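You operate a simulated robot arm through the tools that you are given. There is no shell and no other tool.

The job below is to be done with a simulated robot arm. You get a single attempt, and the scene is never put back.

Task
Strip the relay circuit: supply off, fuse and relay on the shelf, yellow lead on its pegs.
Fine: its pegs are the two free ones between the blue and green connectors.
Where things are to end (x, y in the base frame): yellow fuse within 0.07 m of [1, 0.21]; relay within 0.07 m of [1, 0.13].

It is judged by the outcome, as a careful person would: the job done as asked, and still so three seconds after it is handed in. It fails if anything else is knocked over, pushed out of place, dropped, spilled or broken.

Robot
A 7-joint arm with a two-finger parallel gripper, fixed in place. Base frame: the origin is on the floor under the middle of its stand, x ahead of it, y to its left, z up. Readings come in m, rad, newtons and seconds.
It reaches about 1.479 m from its shoulder. Its first joint turns from -2.897 to 2.897 rad. Payload 4.4 kg.
Tool frame: the origin (TCP) lies between the finger pads and is the grasp point; the fingertips stand 0.023 m ahead of it; z points along the fingers, y is the line along which they close. The gripper opens to 0.094 m. The fingers are 0.038 m wide and 0.01 m thick; the gripper's body (0.054 by 0.096 m) begins 0.039 m behind the TCP.
Orientation is that of the tool frame in the base frame, as a unit quaternion [x, y, z, w]. With the fingers straight down and closing along the base's y, the tool's x points along the base's -x, its y along +y and its z along -z.

Tools
- The arm moves only by the tool jog_arm. Its argument "motion" is a list of rows, each a list of 7 numbers: the opening, from 0 (shut) to 1 (fully open), then the shift along the tool's x, y, z in cm, then the turn, a rotation vector about the tool's x, y, z in rad. In form: [[gripper, tx, ty, tz, rx, ry, rz], ...]. A call has 1 to 20 rows; each row shifts and turns the commanded pose from where the row before left it, along the tool's axes as they then stand. A row lasts 0.2 s, in which the tool goes at most 0.05 m and 0.15 rad; a call with a longer step from one row to the next is refused whole, and so is a gripper value outside its range. A pose out of reach is approached as far as the arm can. The call stops where the force on the tool passes 40 N (or 10 N more than at its start, if that is more) or the arm is blocked; 0.2 s more then pass. Each finger travels about 0.072 m/s and halts on what it meets, pressing with about 25 N; the grip force reading is that of the motor and also rises with nothing between the fingers. The clock runs only during rows and for 0.2 s after the last one: add rows that do not move to give the fingers time. It gives the time, the measured TCP pose, the force on the tool (base axes), the opening and the grip force at its end, in the units of the frame above (readings bear some noise), with the torque about the TCP (base axes, N m) and any sound that the robot's microphone picked up.
- Cameras (640 x 400 px; columns grow to the right, rows downward): "scene" is fixed at [0.2158, -0.666, 1.6295]; the picture's right is [0.47, -0.89, 0.00], its down [-0.38, -0.20, -0.90] and it looks along [0.80, 0.42, -0.43] (base axes); focal length 308 px, centre (320, 200). "wrist" rides on the gripper at [0.086, 0.016, -0.075] in the tool frame; the picture's right is [-0.18, 0.98, 0.00], its down [-0.58, -0.11, -0.81] and it looks along [-0.79, -0.15, 0.59] (tool axes); focal length 243 px, centre (320, 200). There is no depth. A picture from a camera that has moved, and an enlarged one, comes with that camera's place and axes in the base frame and with its lens. The place of the scene camera against the robot may be out by one fixed shift of up to 0.025 m in any direction.
- snapshot(camera): a new picture of that camera. The clock stands still meanwhile.
- inspect(camera, box): a new picture of the part [left, top, right, bottom] of that camera's present view, enlarged. The clock stands still meanwhile.
- finish_job(): hands the job in; it is judged then, once.

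Places have to be worked out from the pictures, the camera data and where the tool is seen. Open the gripper and draw the arm clear of the work before you hand the job in, unless the task says otherwise.

The tools are called as a command line: name --pt "numbers of a row" for each row, then --argument value for the rest, lists and objects as JSON in quotes. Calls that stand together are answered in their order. jog_arm: Moves the arm, as the interface text tells. Its arguments: {"type":"object","properties":{"motion":{"type":"array","items":{"type":"array","items":{"type":"number"}}}},"required":["motion"]} The other tools are called the same way: snapshot (camera) takes a picture; inspect (camera, box) takes an enlarged picture of a part of a camera's view; finish_job () hands the job in.

At the start:

```text
t: 0.0
eef_pos: [0.6158, -0.0781, 1.4615]
orientation: [0.001, 1.0, 0.0, 0.0]
wrist_force: [-0.4, 0.4, -0.4]
ft_torque: [0.0, 0.02, 0.01]
finger_gap: 0.094
gripper_force: 0.0
```

scene: 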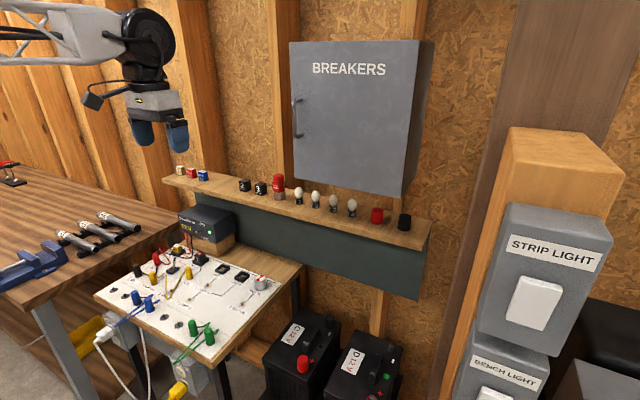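
wrist: 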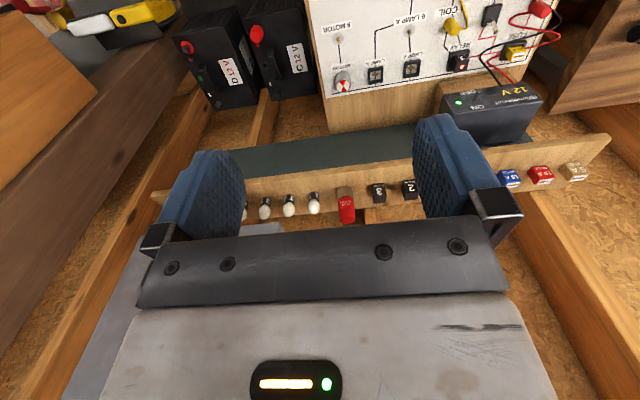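

The pictures show a circuit board with a supply, a shelf with parts and the arm above. I'll enlarge the board and shelf before moving.

inspect --camera "scene" --box '[90, 230, 290, 355]'

inspect --camera "scene" --box '[150, 150, 310, 250]'

inspect --camera "wrist" --box '[300, 0, 620, 200]'

```text
3.20 times, centred on (190, 292) of scene
camera zoom: at [0.2158, -0.666, 1.6295], right [0.47, -0.89, 0.0], down [-0.38, -0.2, -0.9], along [0.8, 0.42, -0.43], focal length 987 px, centre (736, -96)
```

zoom: 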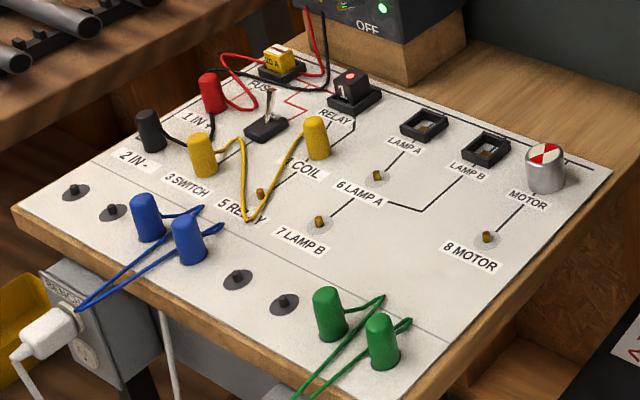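

```text
4.00 times, centred on (230, 200) of scene
camera zoom: at [0.2158, -0.666, 1.6295], right [0.47, -0.89, 0.0], down [-0.38, -0.2, -0.9], along [0.8, 0.42, -0.43], focal length 1233 px, centre (680, 200)
```

zoom: 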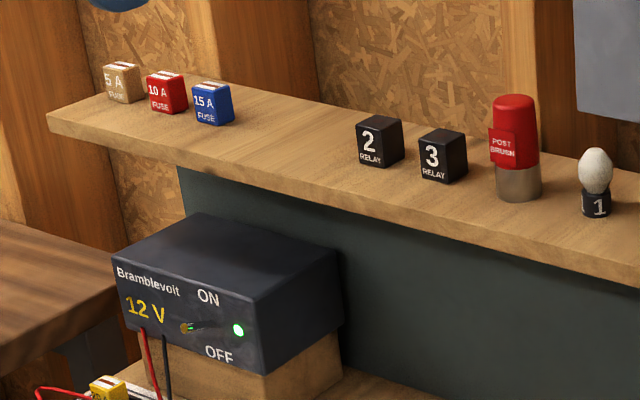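

```text
2.00 times, centred on (460, 100) of wrist
camera zoom: at [0.5279, -0.0636, 1.5369], right [0.18, 0.98, 0.0], down [0.58, -0.11, 0.81], along [0.79, -0.15, -0.59], focal length 485 px, centre (40, 400)
```

zoom: 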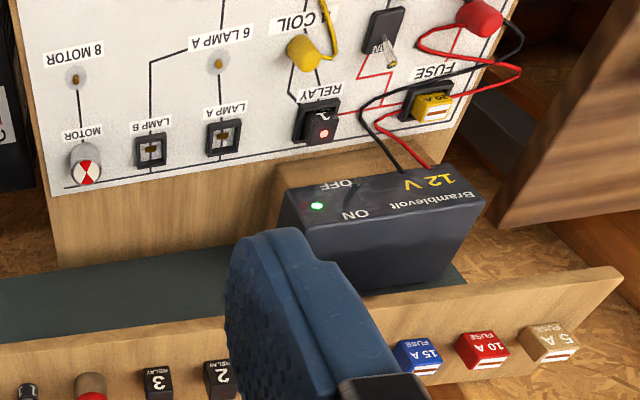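

The shelf row works out at about x 1.0, z 1.16, and the board at about z 0.83 with the supply behind it under the shelf. I'll move the tool back, left and lower through free space for a closer wrist view of the board.

jog_arm --pt "1 1.16 3.2 2.2 0 0 0" --pt "1 1.16 3.2 2.2 0 0 0" --pt "1 1.16 3.2 2.2 0 0 0" --pt "1 1.16 3.2 2.2 0 0 0" --pt "1 1.16 3.2 2.2 0 0 0" --pt "1 1.16 3.2 2.2 0 0 0" --pt "1 1.16 3.2 2.2 0 0 0" --pt "1 1.16 3.2 2.2 0 0 0" --pt "1 1.16 3.2 2.2 0 0 0" --pt "1 1.16 3.2 2.2 0 0 0" --pt "1 0 0 0 0 0 0"

snapshot --camera "wrist"

snapshot --camera "scene"

```text
t: 2.4
eef_pos: [0.4982, 0.2406, 1.2422]
orientation: [0.0, 1.0, 0.001, 0.0]
wrist_force: [0.5, -0.2, -0.3]
ft_torque: [0.02, 0.0, 0.0]
finger_gap: 0.0944
gripper_force: 0.0
```

```text
taken
camera wrist: at [0.4106, 0.2557, 1.3172], right [0.18, 0.98, 0.0], down [0.58, -0.11, 0.81], along [0.79, -0.15, -0.59], focal length 243 px, centre (320, 200)
```

wrist: 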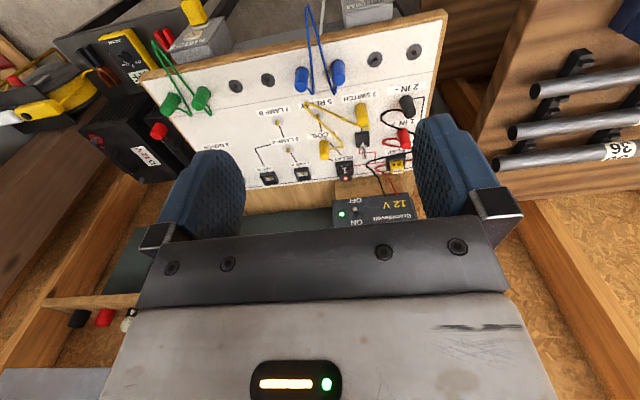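

```text
taken
```

scene: 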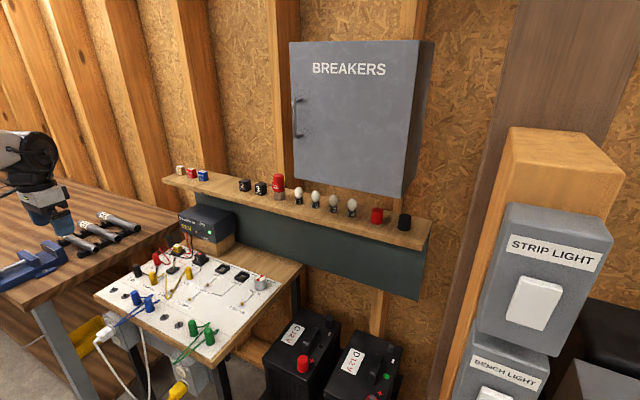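

inspect --camera "wrist" --box '[230, 20, 440, 151]'

inspect --camera "wrist" --box '[300, 120, 428, 240]'

inspect --camera "wrist" --box '[140, 0, 350, 131]'

```text
3.05 times, centred on (335, 86) of wrist
camera zoom: at [0.4106, 0.2557, 1.3172], right [0.18, 0.98, 0.0], down [0.58, -0.11, 0.81], along [0.79, -0.15, -0.59], focal length 739 px, centre (274, 549)
```

zoom: 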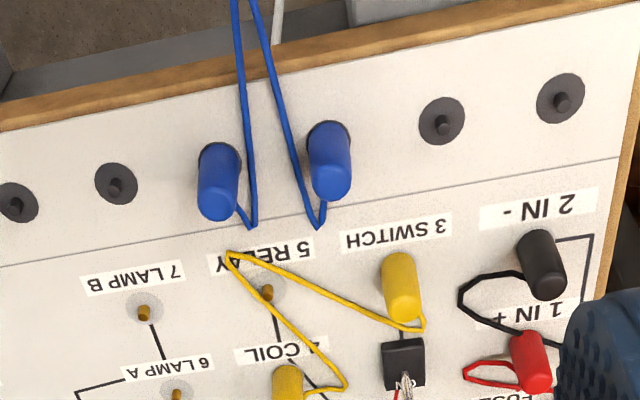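

```text
3.33 times, centred on (364, 180) of wrist
camera zoom: at [0.4106, 0.2557, 1.3172], right [0.18, 0.98, 0.0], down [0.58, -0.11, 0.81], along [0.79, -0.15, -0.59], focal length 809 px, centre (173, 267)
```

zoom: 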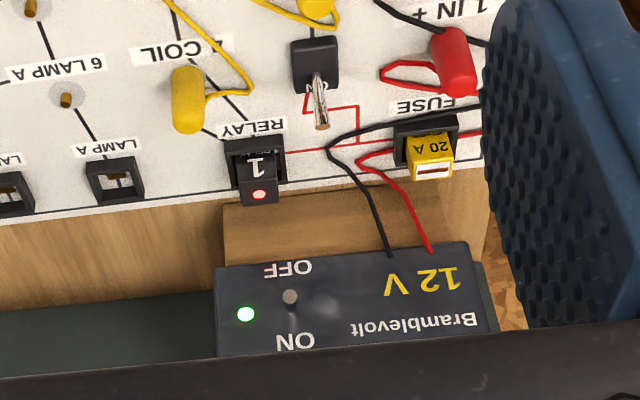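

```text
3.05 times, centred on (245, 66) of wrist
camera zoom: at [0.4106, 0.2557, 1.3172], right [0.18, 0.98, 0.0], down [0.58, -0.11, 0.81], along [0.79, -0.15, -0.59], focal length 739 px, centre (549, 610)
```

zoom: 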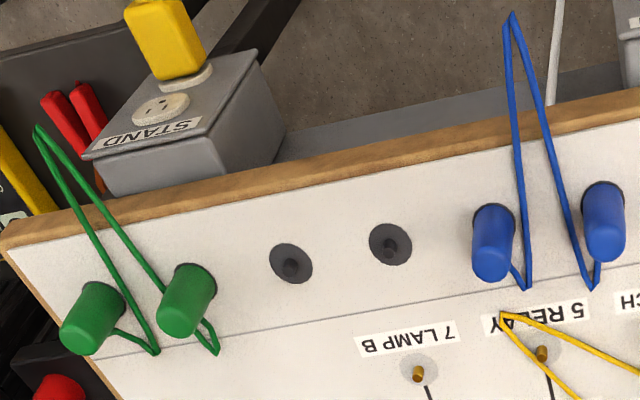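

From two wrist views I place the supply LED near (0.935, 0.216, 0.978), the relay top near (0.886, 0.235, 0.90) and the 20 A fuse top near (0.886, 0.367, 0.894). The shelf edge overhangs at about x 0.92, so I'll tilt the fingers forward 45° and come closer for a good look at the toggle.

jog_arm --pt "1 0 0 0 0 -0.1309 0" --pt "1 0 0 0 0 -0.1309 0" --pt "1 0 0 0 0 -0.1309 0" --pt "1 0 0 0 0 -0.1309 0" --pt "1 0 0 0 0 -0.1309 0" --pt "1 0 0 0 0 -0.1309 0" --pt "1 -0.62 0.12 4.33 0 0 0" --pt "1 -0.62 0.12 4.33 0 0 0" --pt "1 -0.62 0.12 4.33 0 0 0" --pt "1 -0.62 0.12 4.33 0 0 0" --pt "1 -0.62 0.12 4.33 0 0 0" --pt "1 -0.62 0.12 4.33 0 0 0" --pt "1 -0.62 0.12 4.33 0 0 0" --pt "1 0 0 0 0 0 0"

snapshot --camera "wrist"

snapshot --camera "scene"

```text
t: 5.4
eef_pos: [0.745, 0.2497, 1.0605]
orientation: [0.001, 0.924, 0.0, 0.383]
wrist_force: [-0.8, -0.1, -0.2]
ft_torque: [0.0, 0.0, 0.01]
finger_gap: 0.094
gripper_force: 0.0
```

```text
taken
camera wrist: at [0.6301, 0.2654, 1.0508], right [0.13, 0.98, 0.13], down [-0.16, -0.11, 0.98], along [0.98, -0.15, 0.14], focal length 243 px, centre (320, 200)
```

wrist: 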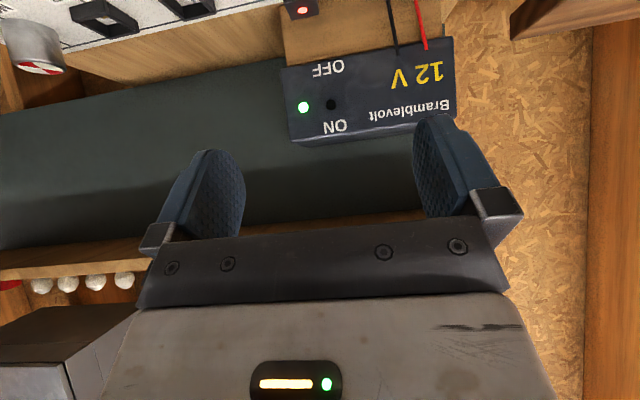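

```text
taken
```

scene: 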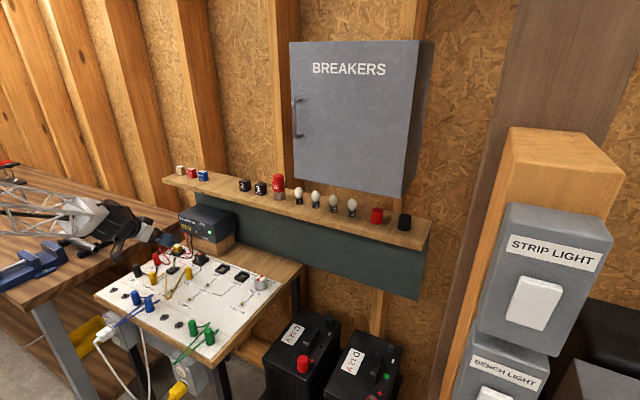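

The supply face is now square on, with the toggle between ON and OFF beside the lit LED. I'll enlarge it to see the lever's shape and tilt.

inspect --camera "wrist" --box '[270, 50, 350, 150]'

inspect --camera "wrist" --box '[240, 0, 480, 150]'

inspect --camera "scene" --box '[150, 190, 250, 260]'

```text
4.00 times, centred on (310, 100) of wrist
camera zoom: at [0.6301, 0.2654, 1.0508], right [0.13, 0.98, 0.13], down [-0.16, -0.11, 0.98], along [0.98, -0.15, 0.14], focal length 970 px, centre (360, 600)
```

zoom: 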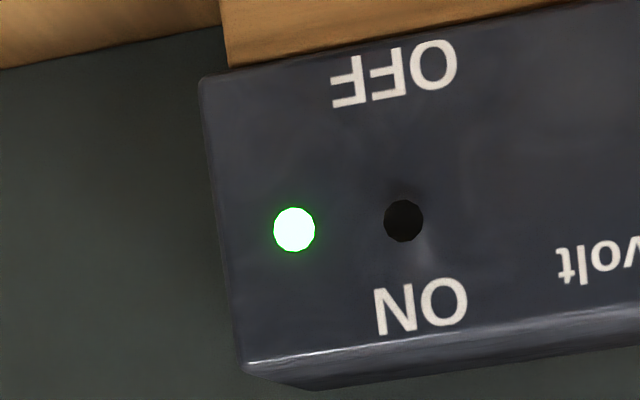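

```text
2.67 times, centred on (360, 75) of wrist
camera zoom: at [0.6301, 0.2654, 1.0508], right [0.13, 0.98, 0.13], down [-0.16, -0.11, 0.98], along [0.98, -0.15, 0.14], focal length 647 px, centre (213, 533)
```

zoom: 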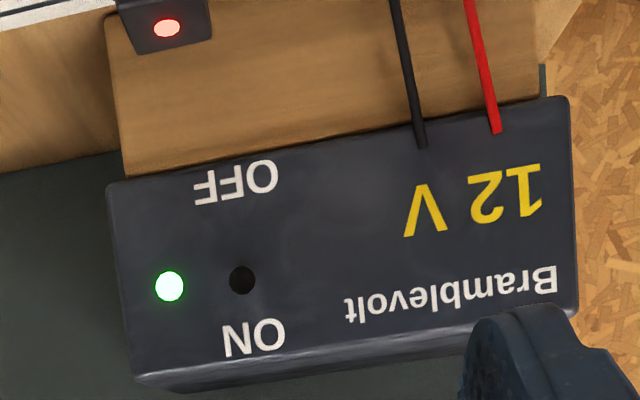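

```text
5.71 times, centred on (200, 225) of scene
camera zoom: at [0.2158, -0.666, 1.6295], right [0.47, -0.89, 0.0], down [-0.38, -0.2, -0.9], along [0.8, 0.42, -0.43], focal length 1762 px, centre (1006, 57)
```

zoom: 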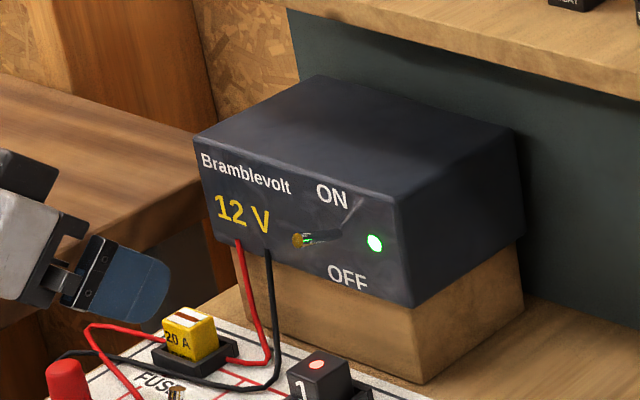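

The lever tip works out near (0.902, 0.250, 0.990) on a face at x≈0.935, tilted up to ON. I'll close the fingers, ease the tilt to 30° and move the tips to just above the lever.

jog_arm --pt "0 0 0 0 0 0.1309 0" --pt "0 0 0 0 0 0.1309 0" --pt "0 -3.08 0 2.08 0 0 0" --pt "0 -3.08 0 2.08 0 0 0" --pt "0 -3.08 0 2.08 0 0 0" --pt "0 -3.08 0 2.08 0 0 0" --pt "0 0 0 0 0 0 0" --pt "0 0 0 0 0 0 0"

snapshot --camera "wrist"

inspect --camera "scene" --box '[130, 170, 258, 250]'

```text
t: 7.2
eef_pos: [0.8937, 0.2482, 1.0495]
orientation: [0.0, 0.966, 0.0, 0.259]
wrist_force: [0.2, -1.4, 0.4]
ft_torque: [0.01, -0.05, -0.03]
finger_gap: 0.0
gripper_force: 24.9
```

```text
taken
camera wrist: at [0.7801, 0.2637, 1.0712], right [0.16, 0.98, 0.09], down [0.1, -0.11, 0.99], along [0.98, -0.15, -0.12], focal length 243 px, centre (320, 200)
```

wrist: 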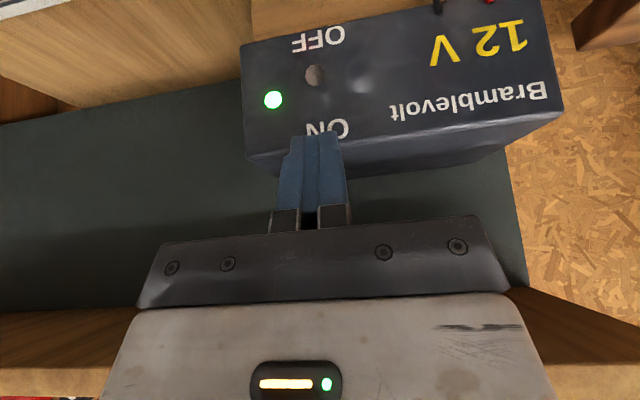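

```text
5.00 times, centred on (194, 210) of scene
camera zoom: at [0.2158, -0.666, 1.6295], right [0.47, -0.89, 0.0], down [-0.38, -0.2, -0.9], along [0.8, 0.42, -0.43], focal length 1542 px, centre (950, 150)
```

zoom: 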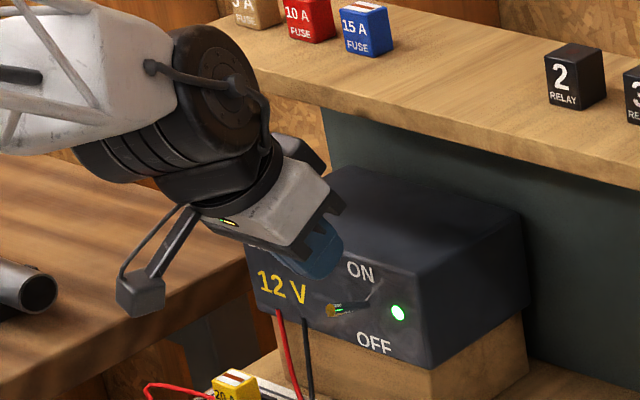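

The lever tip re-measures at about (0.90, 0.249, 0.989), directly below the closed tips. I'll press straight down about 7 cm in small steps to throw it to OFF.

jog_arm --pt "0 0.5 0 0.866 0 0 0" --pt "0 0.5 0 0.866 0 0 0" --pt "0 0.5 0 0.866 0 0 0" --pt "0 0.5 0 0.866 0 0 0" --pt "0 0.5 0 0.866 0 0 0" --pt "0 0.5 0 0.866 0 0 0" --pt "0 0.35 0 0.606 0 0 0"

snapshot --camera "wrist"

inspect --camera "scene" --box '[130, 170, 258, 250]'

```text
t: 8.8
eef_pos: [0.8923, 0.25, 0.9831]
orientation: [0.001, 0.966, 0.0, 0.26]
wrist_force: [-3.7, -4.8, 17.0]
ft_torque: [-0.1, -0.03, -0.04]
finger_gap: 0.0
gripper_force: 25.1
```

```text
taken
camera wrist: at [0.7794, 0.265, 1.0046], right [0.16, 0.98, 0.09], down [0.1, -0.11, 0.99], along [0.98, -0.15, -0.11], focal length 243 px, centre (320, 200)
```

wrist: 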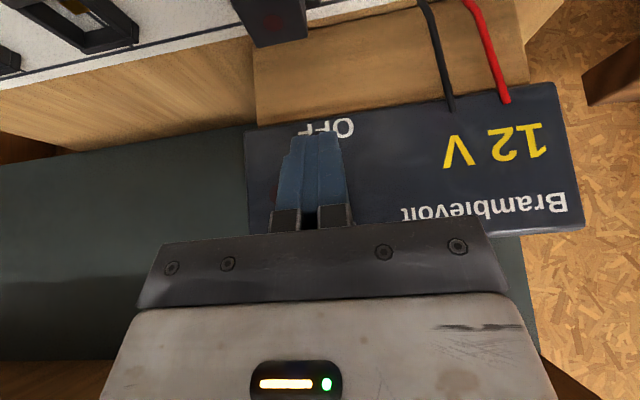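

```text
5.00 times, centred on (194, 210) of scene
camera zoom: at [0.2158, -0.666, 1.6295], right [0.47, -0.89, 0.0], down [-0.38, -0.2, -0.9], along [0.8, 0.42, -0.43], focal length 1542 px, centre (950, 150)
```

zoom: 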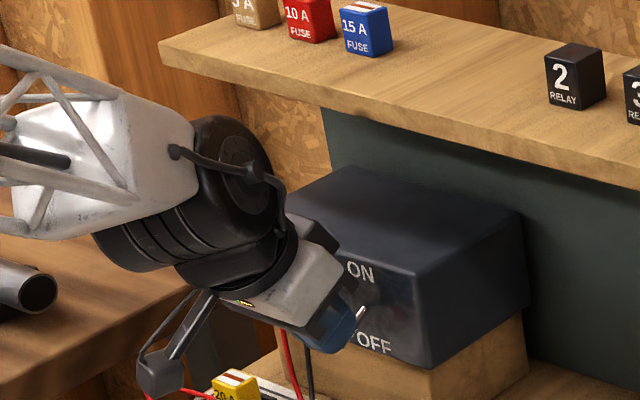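

The relay LED has gone dark and the supply's green LED is out, with 17 N as the lever meets its stop. I'll lift off straight up and verify.

jog_arm --pt "0 -0.5 0 -0.866 0 0 0" --pt "0 -1.0 0 -1.732 0 0 0" --pt "0 -1.5 0 -2.6 0 0 0" --pt "0 0 0 -4 0 0 0" --pt "0 0 0 -4 0 0 0" --pt "0 0 0 -4 0 0 0" --pt "0 0 0 0 0 0 0"

snapshot --camera "wrist"

inspect --camera "scene" --box '[130, 190, 258, 270]'

```text
t: 10.4
eef_pos: [0.8351, 0.249, 1.1439]
orientation: [0.0, 0.966, 0.0, 0.259]
wrist_force: [0.1, -0.3, 0.6]
ft_torque: [-0.01, 0.02, 0.02]
finger_gap: 0.0
gripper_force: 24.8
```

```text
taken
camera wrist: at [0.7216, 0.2647, 1.1661], right [0.16, 0.98, 0.09], down [0.1, -0.11, 0.99], along [0.98, -0.15, -0.12], focal length 243 px, centre (320, 200)
```

wrist: 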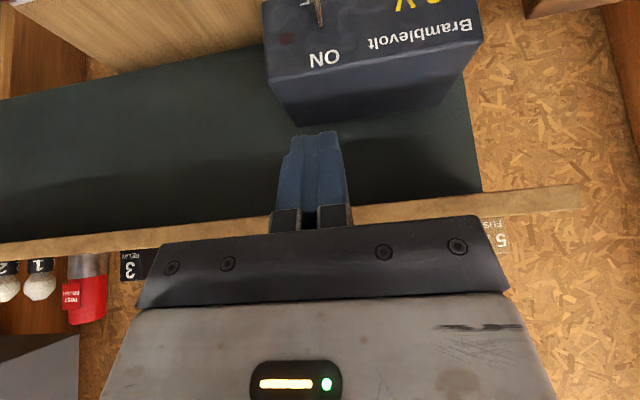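

```text
5.00 times, centred on (194, 230) of scene
camera zoom: at [0.2158, -0.666, 1.6295], right [0.47, -0.89, 0.0], down [-0.38, -0.2, -0.9], along [0.8, 0.42, -0.43], focal length 1542 px, centre (950, 50)
```

zoom: 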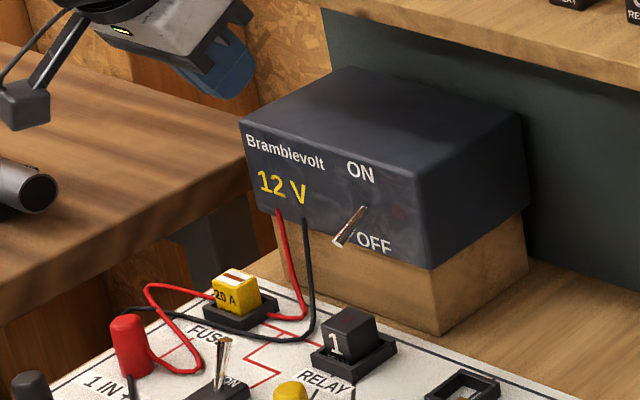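

The lever points down at OFF and both LEDs are out, so the supply is off. Next I'll open the gripper, ease the tilt to 20° and move over the fuse for a close look at fuse, socket and wires.

jog_arm --pt "0.3 0 0 -2 0 0.0873 0" --pt "0.6 0 0 -2 0 0.0872 0" --pt "1 1.8 2.53 2.6 0 0 0" --pt "1 1.8 2.53 2.6 0 0 0" --pt "1 1.8 2.53 2.6 0 0 0" --pt "1 1.8 2.53 2.6 0 0 0" --pt "1 0 0 2 0 0 0" --pt "1 0 0 0 0 0 0"

snapshot --camera "wrist"

inspect --camera "wrist" --box '[240, 20, 400, 120]'

inspect --camera "scene" --box '[120, 200, 248, 280]'

```text
t: 12.2
eef_pos: [0.7883, 0.3503, 1.0402]
orientation: [0.0, 0.985, 0.0, 0.173]
wrist_force: [0.0, -0.1, -0.2]
ft_torque: [-0.02, -0.03, 0.01]
finger_gap: 0.0939
gripper_force: 0.1
```

```text
taken
camera wrist: at [0.681, 0.3658, 1.0799], right [0.17, 0.98, 0.06], down [0.27, -0.11, 0.96], along [0.95, -0.15, -0.28], focal length 243 px, centre (320, 200)
```

wrist: 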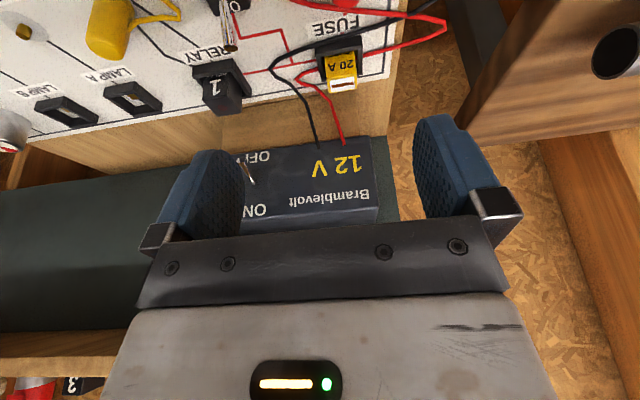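

```text
4.00 times, centred on (320, 70) of wrist
camera zoom: at [0.681, 0.3658, 1.0799], right [0.17, 0.98, 0.06], down [0.27, -0.11, 0.96], along [0.95, -0.15, -0.28], focal length 970 px, centre (320, 720)
```

zoom: 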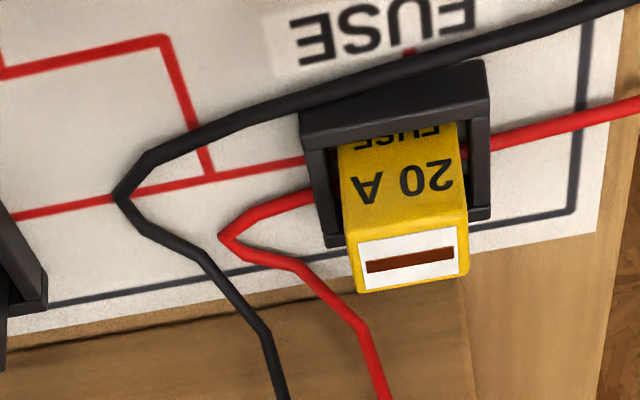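

```text
5.00 times, centred on (184, 240) of scene
camera zoom: at [0.2158, -0.666, 1.6295], right [0.47, -0.89, 0.0], down [-0.38, -0.2, -0.9], along [0.8, 0.42, -0.43], focal length 1542 px, centre (1000, 0)
```

zoom: 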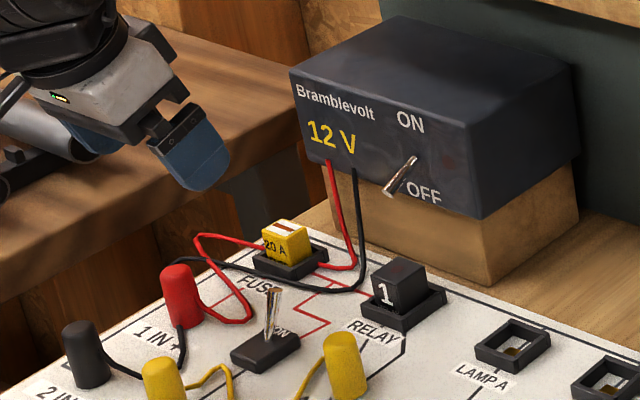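

The fuse top works out at (0.884, 0.365, 0.90), about 28 mm wide in y and standing about 2 cm above its socket, with the wires lying lower beside it. I'll set 15° tilt, open part way and stop 5 cm above it to check alignment.

jog_arm --pt "0.6 0 0 0 0 0.0873 0" --pt "0.55 -1.66 0.37 2.65 0 0 0" --pt "0.55 -1.66 0.37 2.65 0 0 0" --pt "0.55 -1.66 0.37 2.65 0 0 0" --pt "0.55 -1.66 0.37 2.65 0 0 0" --pt "0.55 0 0 0 0 0 0" --pt "0.55 0 0 0 0 0 0"

snapshot --camera "wrist"

inspect --camera "wrist" --box '[230, 60, 410, 200]'

inspect --camera "scene" --box '[120, 180, 248, 280]'

```text
t: 13.8
eef_pos: [0.8804, 0.3658, 0.9532]
orientation: [0.0, 0.991, 0.0, 0.131]
wrist_force: [-0.1, -1.0, -0.2]
ft_torque: [0.0, -0.02, 0.02]
finger_gap: 0.0516
gripper_force: 0.1
```

```text
taken
camera wrist: at [0.7763, 0.3811, 1.0027], right [0.18, 0.98, 0.05], down [0.35, -0.11, 0.93], along [0.92, -0.15, -0.37], focal length 243 px, centre (320, 200)
```

wrist: 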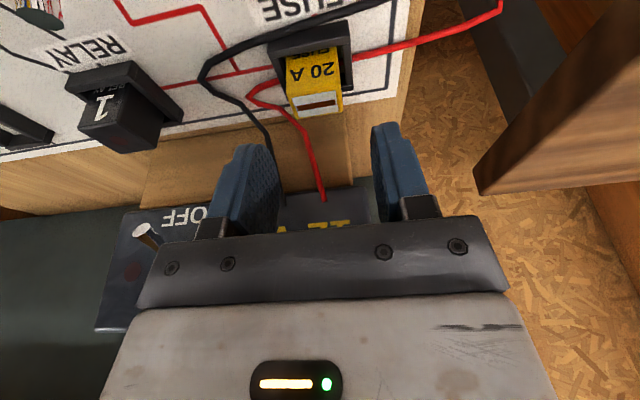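

```text
2.86 times, centred on (320, 130) of wrist
camera zoom: at [0.7763, 0.3811, 1.0027], right [0.18, 0.98, 0.05], down [0.35, -0.11, 0.93], along [0.92, -0.15, -0.37], focal length 693 px, centre (320, 400)
```

zoom: 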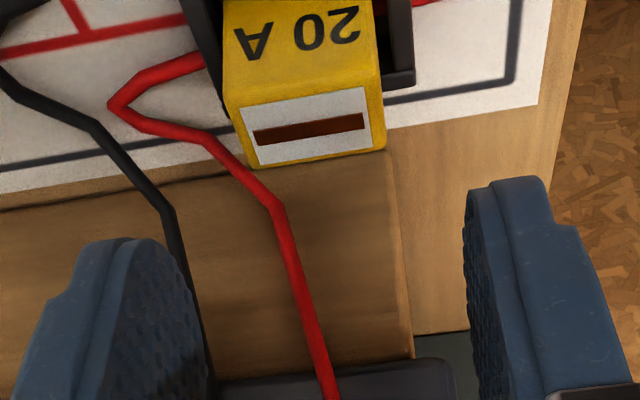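

```text
4.00 times, centred on (184, 230) of scene
camera zoom: at [0.2158, -0.666, 1.6295], right [0.47, -0.89, 0.0], down [-0.38, -0.2, -0.9], along [0.8, 0.42, -0.43], focal length 1233 px, centre (864, 80)
```

zoom: 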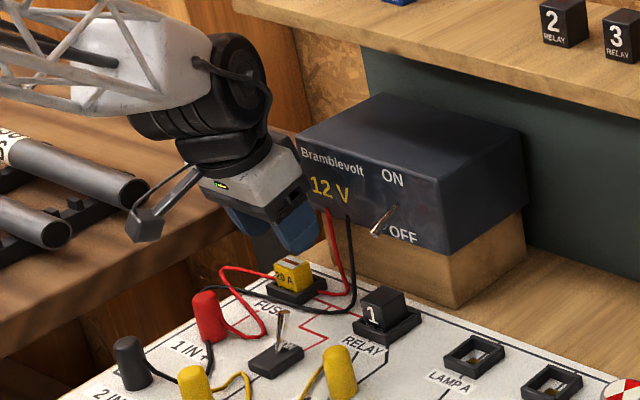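

Alignment is good: the fuse centre is near (0.886, 0.364) between the fingers, and the wires run just behind and below them. I'll descend 4.4 cm to just above the socket rim.

jog_arm --pt "0.55 0.472 -0.05 1.37 0 0 0" --pt "0.55 0.472 -0.05 1.37 0 0 0" --pt "0.55 0.236 -0.03 0.685 0 0 0" --pt "0.55 0.236 -0.02 0.685 0 0 0" --pt "0.55 0 0 0 0 0 0"

snapshot --camera "wrist"

inspect --camera "scene" --box '[140, 220, 236, 280]'

```text
t: 15.0
eef_pos: [0.8764, 0.3646, 0.909]
orientation: [0.0, 0.991, 0.0, 0.131]
wrist_force: [-0.9, -0.7, -0.4]
ft_torque: [0.04, -0.03, -0.01]
finger_gap: 0.0517
gripper_force: 0.0
```

```text
taken
camera wrist: at [0.7731, 0.3795, 0.9593], right [0.18, 0.98, 0.05], down [0.35, -0.11, 0.93], along [0.92, -0.15, -0.37], focal length 243 px, centre (320, 200)
```

wrist: 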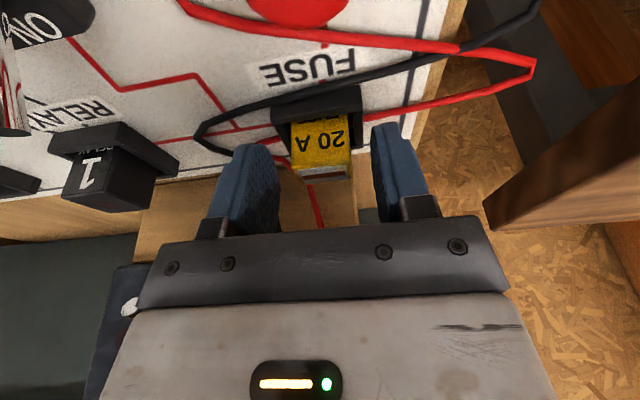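

```text
6.67 times, centred on (188, 250) of scene
camera zoom: at [0.2158, -0.666, 1.6295], right [0.47, -0.89, 0.0], down [-0.38, -0.2, -0.9], along [0.8, 0.42, -0.43], focal length 2056 px, centre (1200, -133)
```

zoom: 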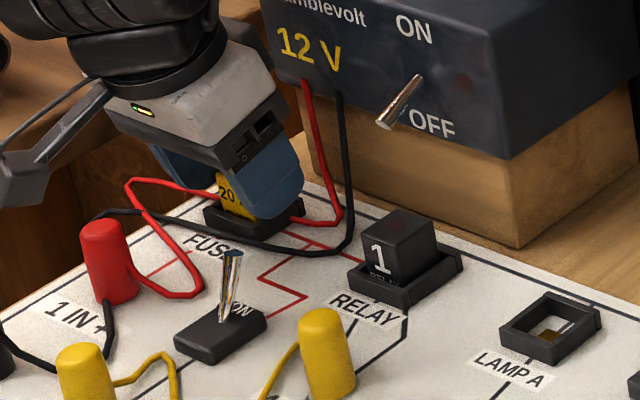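

The fingers straddle the fuse just above the socket rim with no contact force. I'll close on it.

jog_arm --pt "0.3 0 0 0 0 0 0" --pt "0.15 0 0 0 0 0 0" --pt "0 0 0 0 0 0 0" --pt "0 0 0 0 0 0 0"

snapshot --camera "wrist"

```text
t: 16.0
eef_pos: [0.878, 0.3639, 0.9107]
orientation: [0.0, 0.992, -0.001, 0.13]
wrist_force: [-0.3, 0.1, -1.0]
ft_torque: [-0.02, 0.01, 0.01]
finger_gap: 0.0287
gripper_force: 24.8
```

```text
taken
camera wrist: at [0.7732, 0.3795, 0.9595], right [0.18, 0.98, 0.05], down [0.35, -0.11, 0.93], along [0.92, -0.15, -0.37], focal length 243 px, centre (320, 200)
```

wrist: 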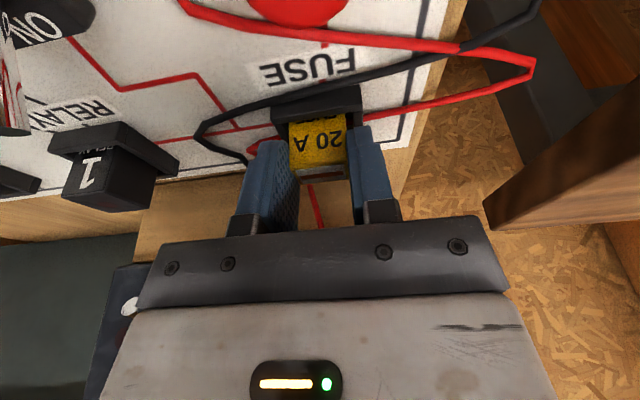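

Grip is solid at 28.7 mm. I'll pull the fuse straight up in 1 cm steps.

jog_arm --pt "0 -0.2588 0 -0.9659 0 0 0" --pt "0 -0.2588 0 -0.9659 0 0 0" --pt "0 -0.2588 0 -0.9659 0 0 0" --pt "0 -0.2588 0 -0.9659 0 0 0" --pt "0 -0.2588 0 -0.9659 0 0 0" --pt "0 0 0 0 0 0 0"

snapshot --camera "wrist"

inspect --camera "scene" --box '[120, 180, 248, 280]'

```text
t: 17.4
eef_pos: [0.8781, 0.3627, 0.9606]
orientation: [-0.001, 0.991, 0.0, 0.13]
wrist_force: [0.1, -0.1, 0.0]
ft_torque: [0.02, 0.03, -0.02]
finger_gap: 0.0286
gripper_force: 24.6
```

```text
taken
camera wrist: at [0.7737, 0.3781, 1.0102], right [0.18, 0.98, 0.05], down [0.35, -0.11, 0.93], along [0.92, -0.15, -0.37], focal length 243 px, centre (320, 200)
```

wrist: 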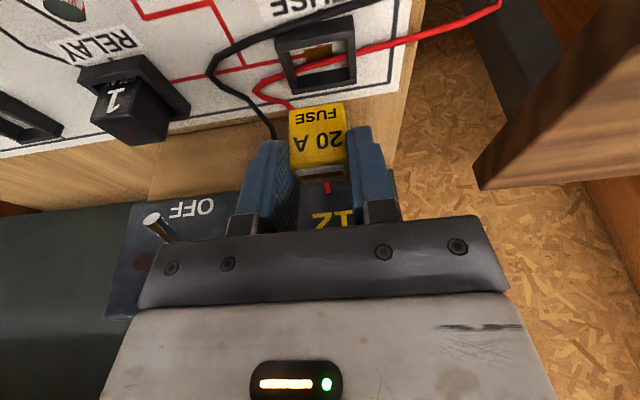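

```text
4.00 times, centred on (184, 230) of scene
camera zoom: at [0.2158, -0.666, 1.6295], right [0.47, -0.89, 0.0], down [-0.38, -0.2, -0.9], along [0.8, 0.42, -0.43], focal length 1233 px, centre (864, 80)
```

zoom: 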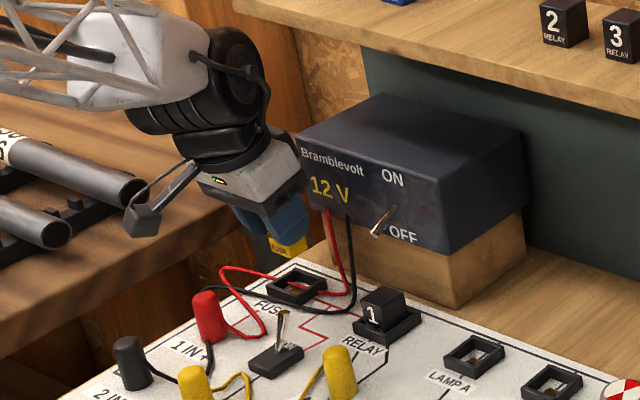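

The fuse is clear of its socket and hanging straight in the grip. I'll back away from the supply, rise above shelf height and move across to y≈0.21.

jog_arm --pt "0 2.553 0 -2.063 0 0 0" --pt "0 2.553 0 -2.063 0 0 0" --pt "0 2.553 0 -2.063 0 0 0" --pt "0 -0.939 -1.9 -3.501 0 0 0" --pt "0 -0.939 -1.9 -3.501 0 0 0" --pt "0 -0.939 -1.9 -3.501 0 0 0" --pt "0 -0.939 -1.9 -3.501 0 0 0" --pt "0 -0.939 -1.9 -3.501 0 0 0" --pt "0 -0.939 -1.9 -3.501 0 0 0" --pt "0 -0.939 -1.9 -3.501 0 0 0" --pt "0 -0.939 -1.9 -3.501 0 0 0" --pt "0 0 0 0 0 0 0"

snapshot --camera "wrist"

snapshot --camera "scene"

```text
t: 20.0
eef_pos: [0.7876, 0.2122, 1.2919]
orientation: [-0.001, 0.991, -0.001, 0.131]
wrist_force: [-0.8, -0.4, 0.3]
ft_torque: [0.02, -0.01, 0.03]
finger_gap: 0.0287
gripper_force: 25.3
```

```text
taken
camera wrist: at [0.6839, 0.2281, 1.3412], right [0.18, 0.98, 0.05], down [0.35, -0.11, 0.93], along [0.92, -0.15, -0.37], focal length 243 px, centre (320, 200)
```

wrist: 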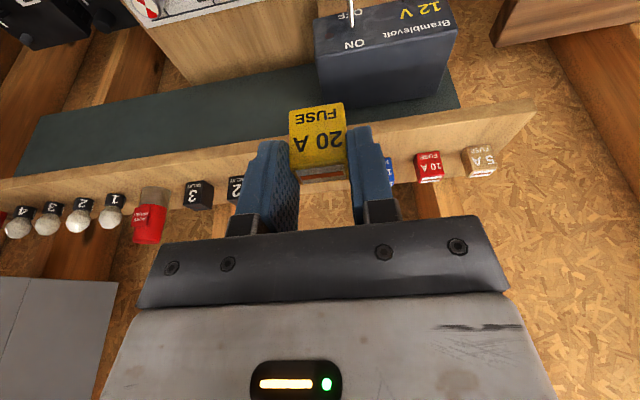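

```text
taken
```

scene: 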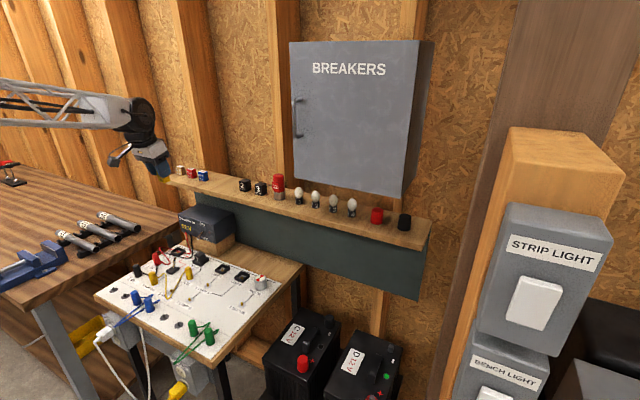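

The fuse is above shelf height and the way forward at y 0.21 is free, between the 15 A fuse (y≈0.275) and relay 2 (y≈0.06). I'll move forward over the shelf spot.

jog_arm --pt "0 -3.284 -0.03 0.88 0 0 0" --pt "0 -3.284 -0.03 0.88 0 0 0" --pt "0 -3.284 -0.03 0.88 0 0 0" --pt "0 -3.284 -0.03 0.88 0 0 0" --pt "0 -3.284 -0.03 0.88 0 0 0" --pt "0 -3.284 -0.03 0.88 0 0 0" --pt "0 0.52 0 1.93 0 0 0" --pt "0 0 0 0 0 0 0"

snapshot --camera "wrist"

inspect --camera "scene" --box '[140, 120, 300, 220]'

```text
t: 21.8
eef_pos: [0.9941, 0.2121, 1.2675]
orientation: [0.0, 0.991, -0.001, 0.131]
wrist_force: [0.5, 0.1, -0.1]
ft_torque: [0.0, 0.03, 0.03]
finger_gap: 0.0288
gripper_force: 24.5
```

```text
taken
camera wrist: at [0.8898, 0.2265, 1.3174], right [0.18, 0.98, 0.05], down [0.35, -0.11, 0.93], along [0.92, -0.15, -0.37], focal length 243 px, centre (320, 200)
```

wrist: 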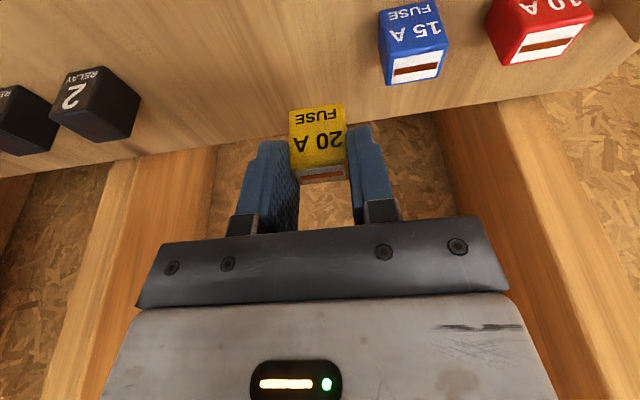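

```text
4.00 times, centred on (220, 170) of scene
camera zoom: at [0.2158, -0.666, 1.6295], right [0.47, -0.89, 0.0], down [-0.38, -0.2, -0.9], along [0.8, 0.42, -0.43], focal length 1233 px, centre (720, 320)
```

zoom: 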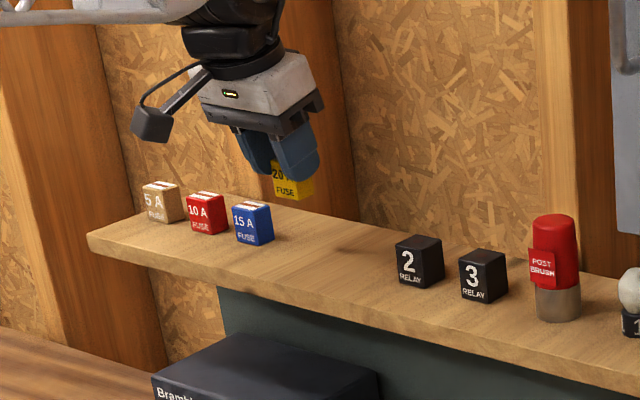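

The fuse hangs centred at about (1.002, 0.212) with the shelf top near z 1.17. I'll nudge slightly away from the 15 A fuse and lower most of the way.

jog_arm --pt "0 0.2588 -0.2 0.9659 0 0 0" --pt "0 0.2588 -0.15 0.9659 0 0 0" --pt "0 0.2588 0 0.9659 0 0 0" --pt "0 0.2588 0 0.9659 0 0 0" --pt "0 0.0647 0 0.2415 0 0 0" --pt "0 0 0 0 0 0 0"

inspect --camera "scene" --box '[160, 140, 256, 200]'

snapshot --camera "wrist"

```text
t: 23.2
eef_pos: [0.9921, 0.2068, 1.2278]
orientation: [0.0, 0.991, 0.0, 0.13]
wrist_force: [-0.1, 0.7, -1.2]
ft_torque: [-0.02, -0.04, 0.0]
finger_gap: 0.0288
gripper_force: 25.1
```

```text
6.67 times, centred on (208, 170) of scene
camera zoom: at [0.2158, -0.666, 1.6295], right [0.47, -0.89, 0.0], down [-0.38, -0.2, -0.9], along [0.8, 0.42, -0.43], focal length 2056 px, centre (1067, 400)
```

zoom: 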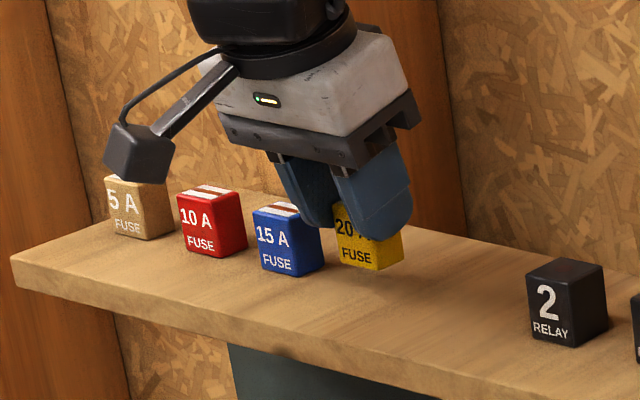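

```text
taken
camera wrist: at [0.888, 0.222, 1.2771], right [0.18, 0.98, 0.05], down [0.35, -0.11, 0.93], along [0.92, -0.15, -0.37], focal length 243 px, centre (320, 200)
```

wrist: 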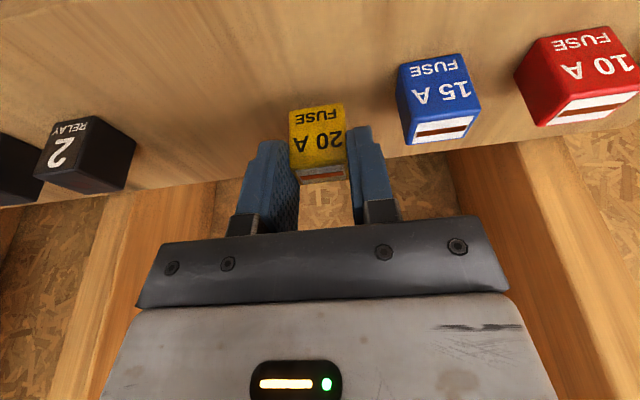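

The fuse is about 1 cm above the shelf. I'll lower in 2 mm steps and watch the vertical force for touchdown.

jog_arm --pt "0 0.0518 0 0.1932 0 0 0" --pt "0 0.0518 0 0.1932 0 0 0" --pt "0 0.0518 0 0.1932 0 0 0" --pt "0 0.0518 0 0.1932 0 0 0"

```text
t: 24.2
eef_pos: [0.9915, 0.2057, 1.2202]
orientation: [-0.001, 0.991, 0.0, 0.131]
wrist_force: [0.3, 1.1, 0.1]
ft_torque: [0.01, 0.02, 0.0]
finger_gap: 0.0287
gripper_force: 24.7
```

No contact yet at TCP z 1.220. I'll go on in 1–2 mm steps.

jog_arm --pt "0 0.0518 0 0.1932 0 0 0" --pt "0 0.0388 0 0.1449 0 0 0"

inspect --camera "scene" --box '[184, 160, 248, 200]'

```text
t: 24.8
eef_pos: [0.9919, 0.2069, 1.2157]
orientation: [0.0, 0.991, 0.001, 0.13]
wrist_force: [-0.3, -0.2, 0.4]
ft_torque: [0.01, 0.01, -0.02]
finger_gap: 0.0284
gripper_force: 24.6
```

```text
10.00 times, centred on (216, 180) of scene
camera zoom: at [0.2158, -0.666, 1.6295], right [0.47, -0.89, 0.0], down [-0.38, -0.2, -0.9], along [0.8, 0.42, -0.43], focal length 3083 px, centre (1360, 400)
```

zoom: 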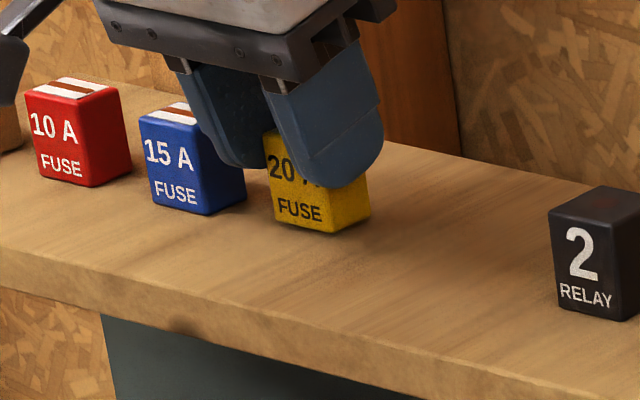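

The fuse is within a few millimetres of the wood. I'll continue in 1 mm steps.

jog_arm --pt "0 0.0259 0 0.0966 0 0 0" --pt "0 0.0259 0 0.0966 0 0 0"

inspect --camera "scene" --box '[184, 160, 248, 200]'

```text
t: 25.4
eef_pos: [0.9924, 0.206, 1.2152]
orientation: [0.0, 0.991, -0.001, 0.131]
wrist_force: [-0.1, -0.2, -0.5]
ft_torque: [0.01, 0.04, -0.03]
finger_gap: 0.029
gripper_force: 24.6
```

```text
10.00 times, centred on (216, 180) of scene
camera zoom: at [0.2158, -0.666, 1.6295], right [0.47, -0.89, 0.0], down [-0.38, -0.2, -0.9], along [0.8, 0.42, -0.43], focal length 3083 px, centre (1360, 400)
```

zoom: 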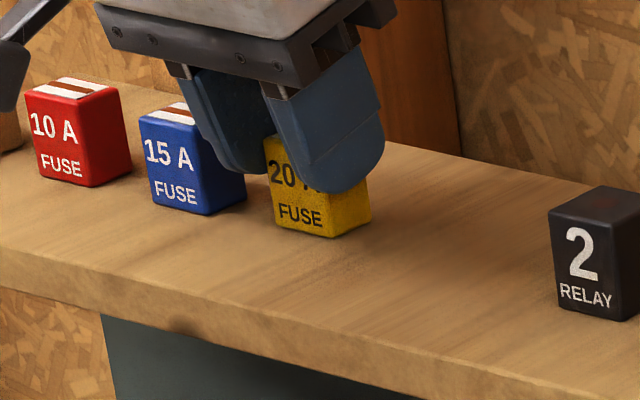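

Still no contact force. Two more 1 mm steps.

jog_arm --pt "0 0.0259 0 0.0966 0 0 0" --pt "0 0.0259 0 0.0966 0 0 0"

```text
t: 26.0
eef_pos: [0.992, 0.2062, 1.2132]
orientation: [0.0, 0.991, 0.0, 0.131]
wrist_force: [-0.8, -1.7, 11.2]
ft_torque: [-0.08, -0.02, -0.01]
finger_gap: 0.0286
gripper_force: 24.9
```

11 N upward shows the fuse has touched down at TCP z≈1.213. I'll open gently to about 42 mm and lift away straight up.

jog_arm --pt "0.36 0 0 0 0 0 0" --pt "0.43 0 0 0 0 0 0" --pt "0.43 0 0 0 0 0 0" --pt "0.43 -0.2588 0 -0.9659 0 0 0" --pt "0.43 -0.2588 0 -0.9659 0 0 0" --pt "0.43 -0.5176 0 -1.932 0 0 0" --pt "0.43 -0.5176 0 -1.932 0 0 0" --pt "0.43 0 0 0 0 0 0"

snapshot --camera "wrist"

inspect --camera "scene" --box '[160, 140, 256, 200]'

```text
t: 27.8
eef_pos: [0.9922, 0.2071, 1.2718]
orientation: [0.0, 0.991, 0.001, 0.131]
wrist_force: [-1.0, 0.0, -0.8]
ft_torque: [0.0, 0.01, 0.05]
finger_gap: 0.0403
gripper_force: 0.0
```

```text
taken
camera wrist: at [0.8883, 0.2233, 1.3223], right [0.18, 0.98, 0.05], down [0.35, -0.11, 0.93], along [0.92, -0.15, -0.37], focal length 243 px, centre (320, 200)
```

wrist: 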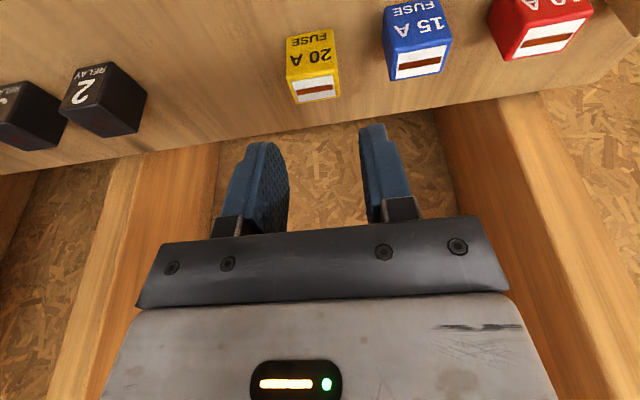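

```text
6.67 times, centred on (208, 170) of scene
camera zoom: at [0.2158, -0.666, 1.6295], right [0.47, -0.89, 0.0], down [-0.38, -0.2, -0.9], along [0.8, 0.42, -0.43], focal length 2056 px, centre (1067, 400)
```

zoom: 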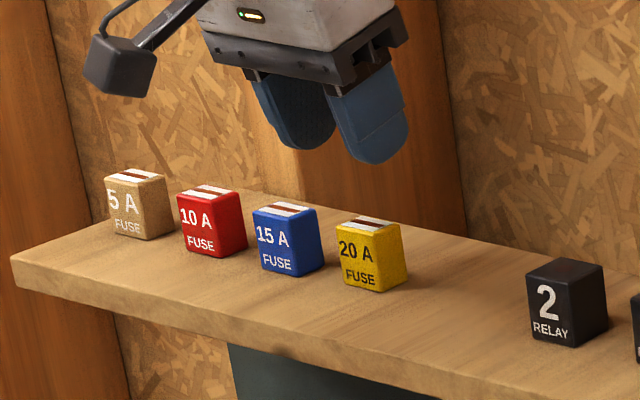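

The 20 A fuse stands upright at about (1.0, 0.207) in line with the others. Now I'll back off the shelf, tilt to 30° and descend in front of the supply for a close look at relay 1, since the toggle now hangs above it.

jog_arm --pt "0.43 3.864 0 -1.036 0 0 0" --pt "0.43 3.864 0 -1.036 0 0 0" --pt "0.5 3.864 0 -1.036 0 0 0" --pt "0.6 3.864 0 -1.036 0 0 0" --pt "0.6 3.864 0 -1.036 0 0 0" --pt "0.6 0 0 0 0 -0.131 0" --pt "0.6 0 0 0 0 -0.131 0" --pt "0.6 1.855 0.467 3.547 0 0 0" --pt "0.6 1.855 0.467 3.547 0 0 0" --pt "0.6 1.855 0.467 3.547 0 0 0" --pt "0.6 1.855 0.467 3.547 0 0 0" --pt "0.6 1.855 0.467 3.547 0 0 0" --pt "0.6 1.855 0.467 3.547 0 0 0" --pt "0.6 0 0 0 0 0 0"

snapshot --camera "wrist"

inspect --camera "wrist" --box '[220, 0, 400, 130]'

inspect --camera "scene" --box '[140, 210, 236, 280]'

```text
t: 30.8
eef_pos: [0.803, 0.2348, 1.0334]
orientation: [0.0, 0.966, -0.001, 0.259]
wrist_force: [-0.4, -0.1, 0.3]
ft_torque: [-0.03, -0.02, -0.03]
finger_gap: 0.0563
gripper_force: 0.0
```

```text
taken
camera wrist: at [0.6901, 0.2493, 1.0535], right [0.16, 0.98, 0.09], down [0.1, -0.11, 0.99], along [0.98, -0.15, -0.12], focal length 243 px, centre (320, 200)
```

wrist: 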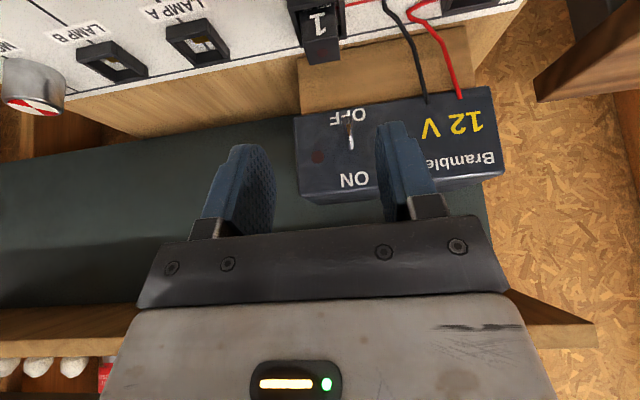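

```text
3.08 times, centred on (310, 65) of wrist
camera zoom: at [0.6901, 0.2493, 1.0535], right [0.16, 0.98, 0.09], down [0.1, -0.11, 0.99], along [0.98, -0.15, -0.12], focal length 746 px, centre (351, 615)
```

zoom: 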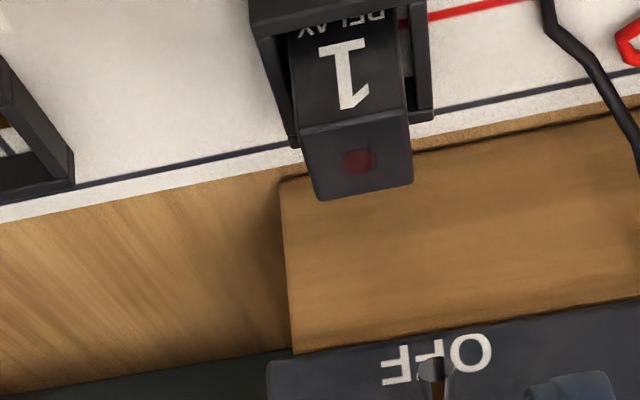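

```text
5.71 times, centred on (188, 245) of scene
camera zoom: at [0.2158, -0.666, 1.6295], right [0.47, -0.89, 0.0], down [-0.38, -0.2, -0.9], along [0.8, 0.42, -0.43], focal length 1762 px, centre (1074, -57)
```

zoom: 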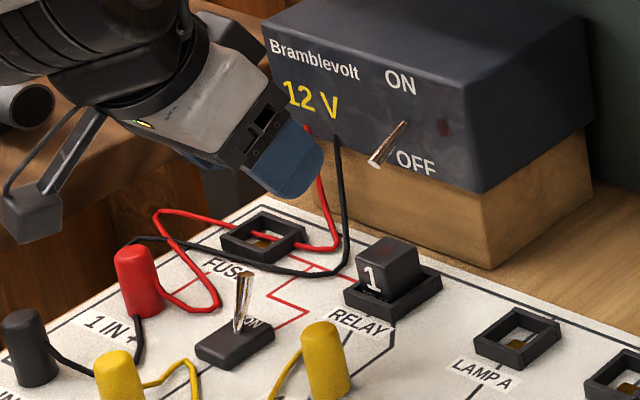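

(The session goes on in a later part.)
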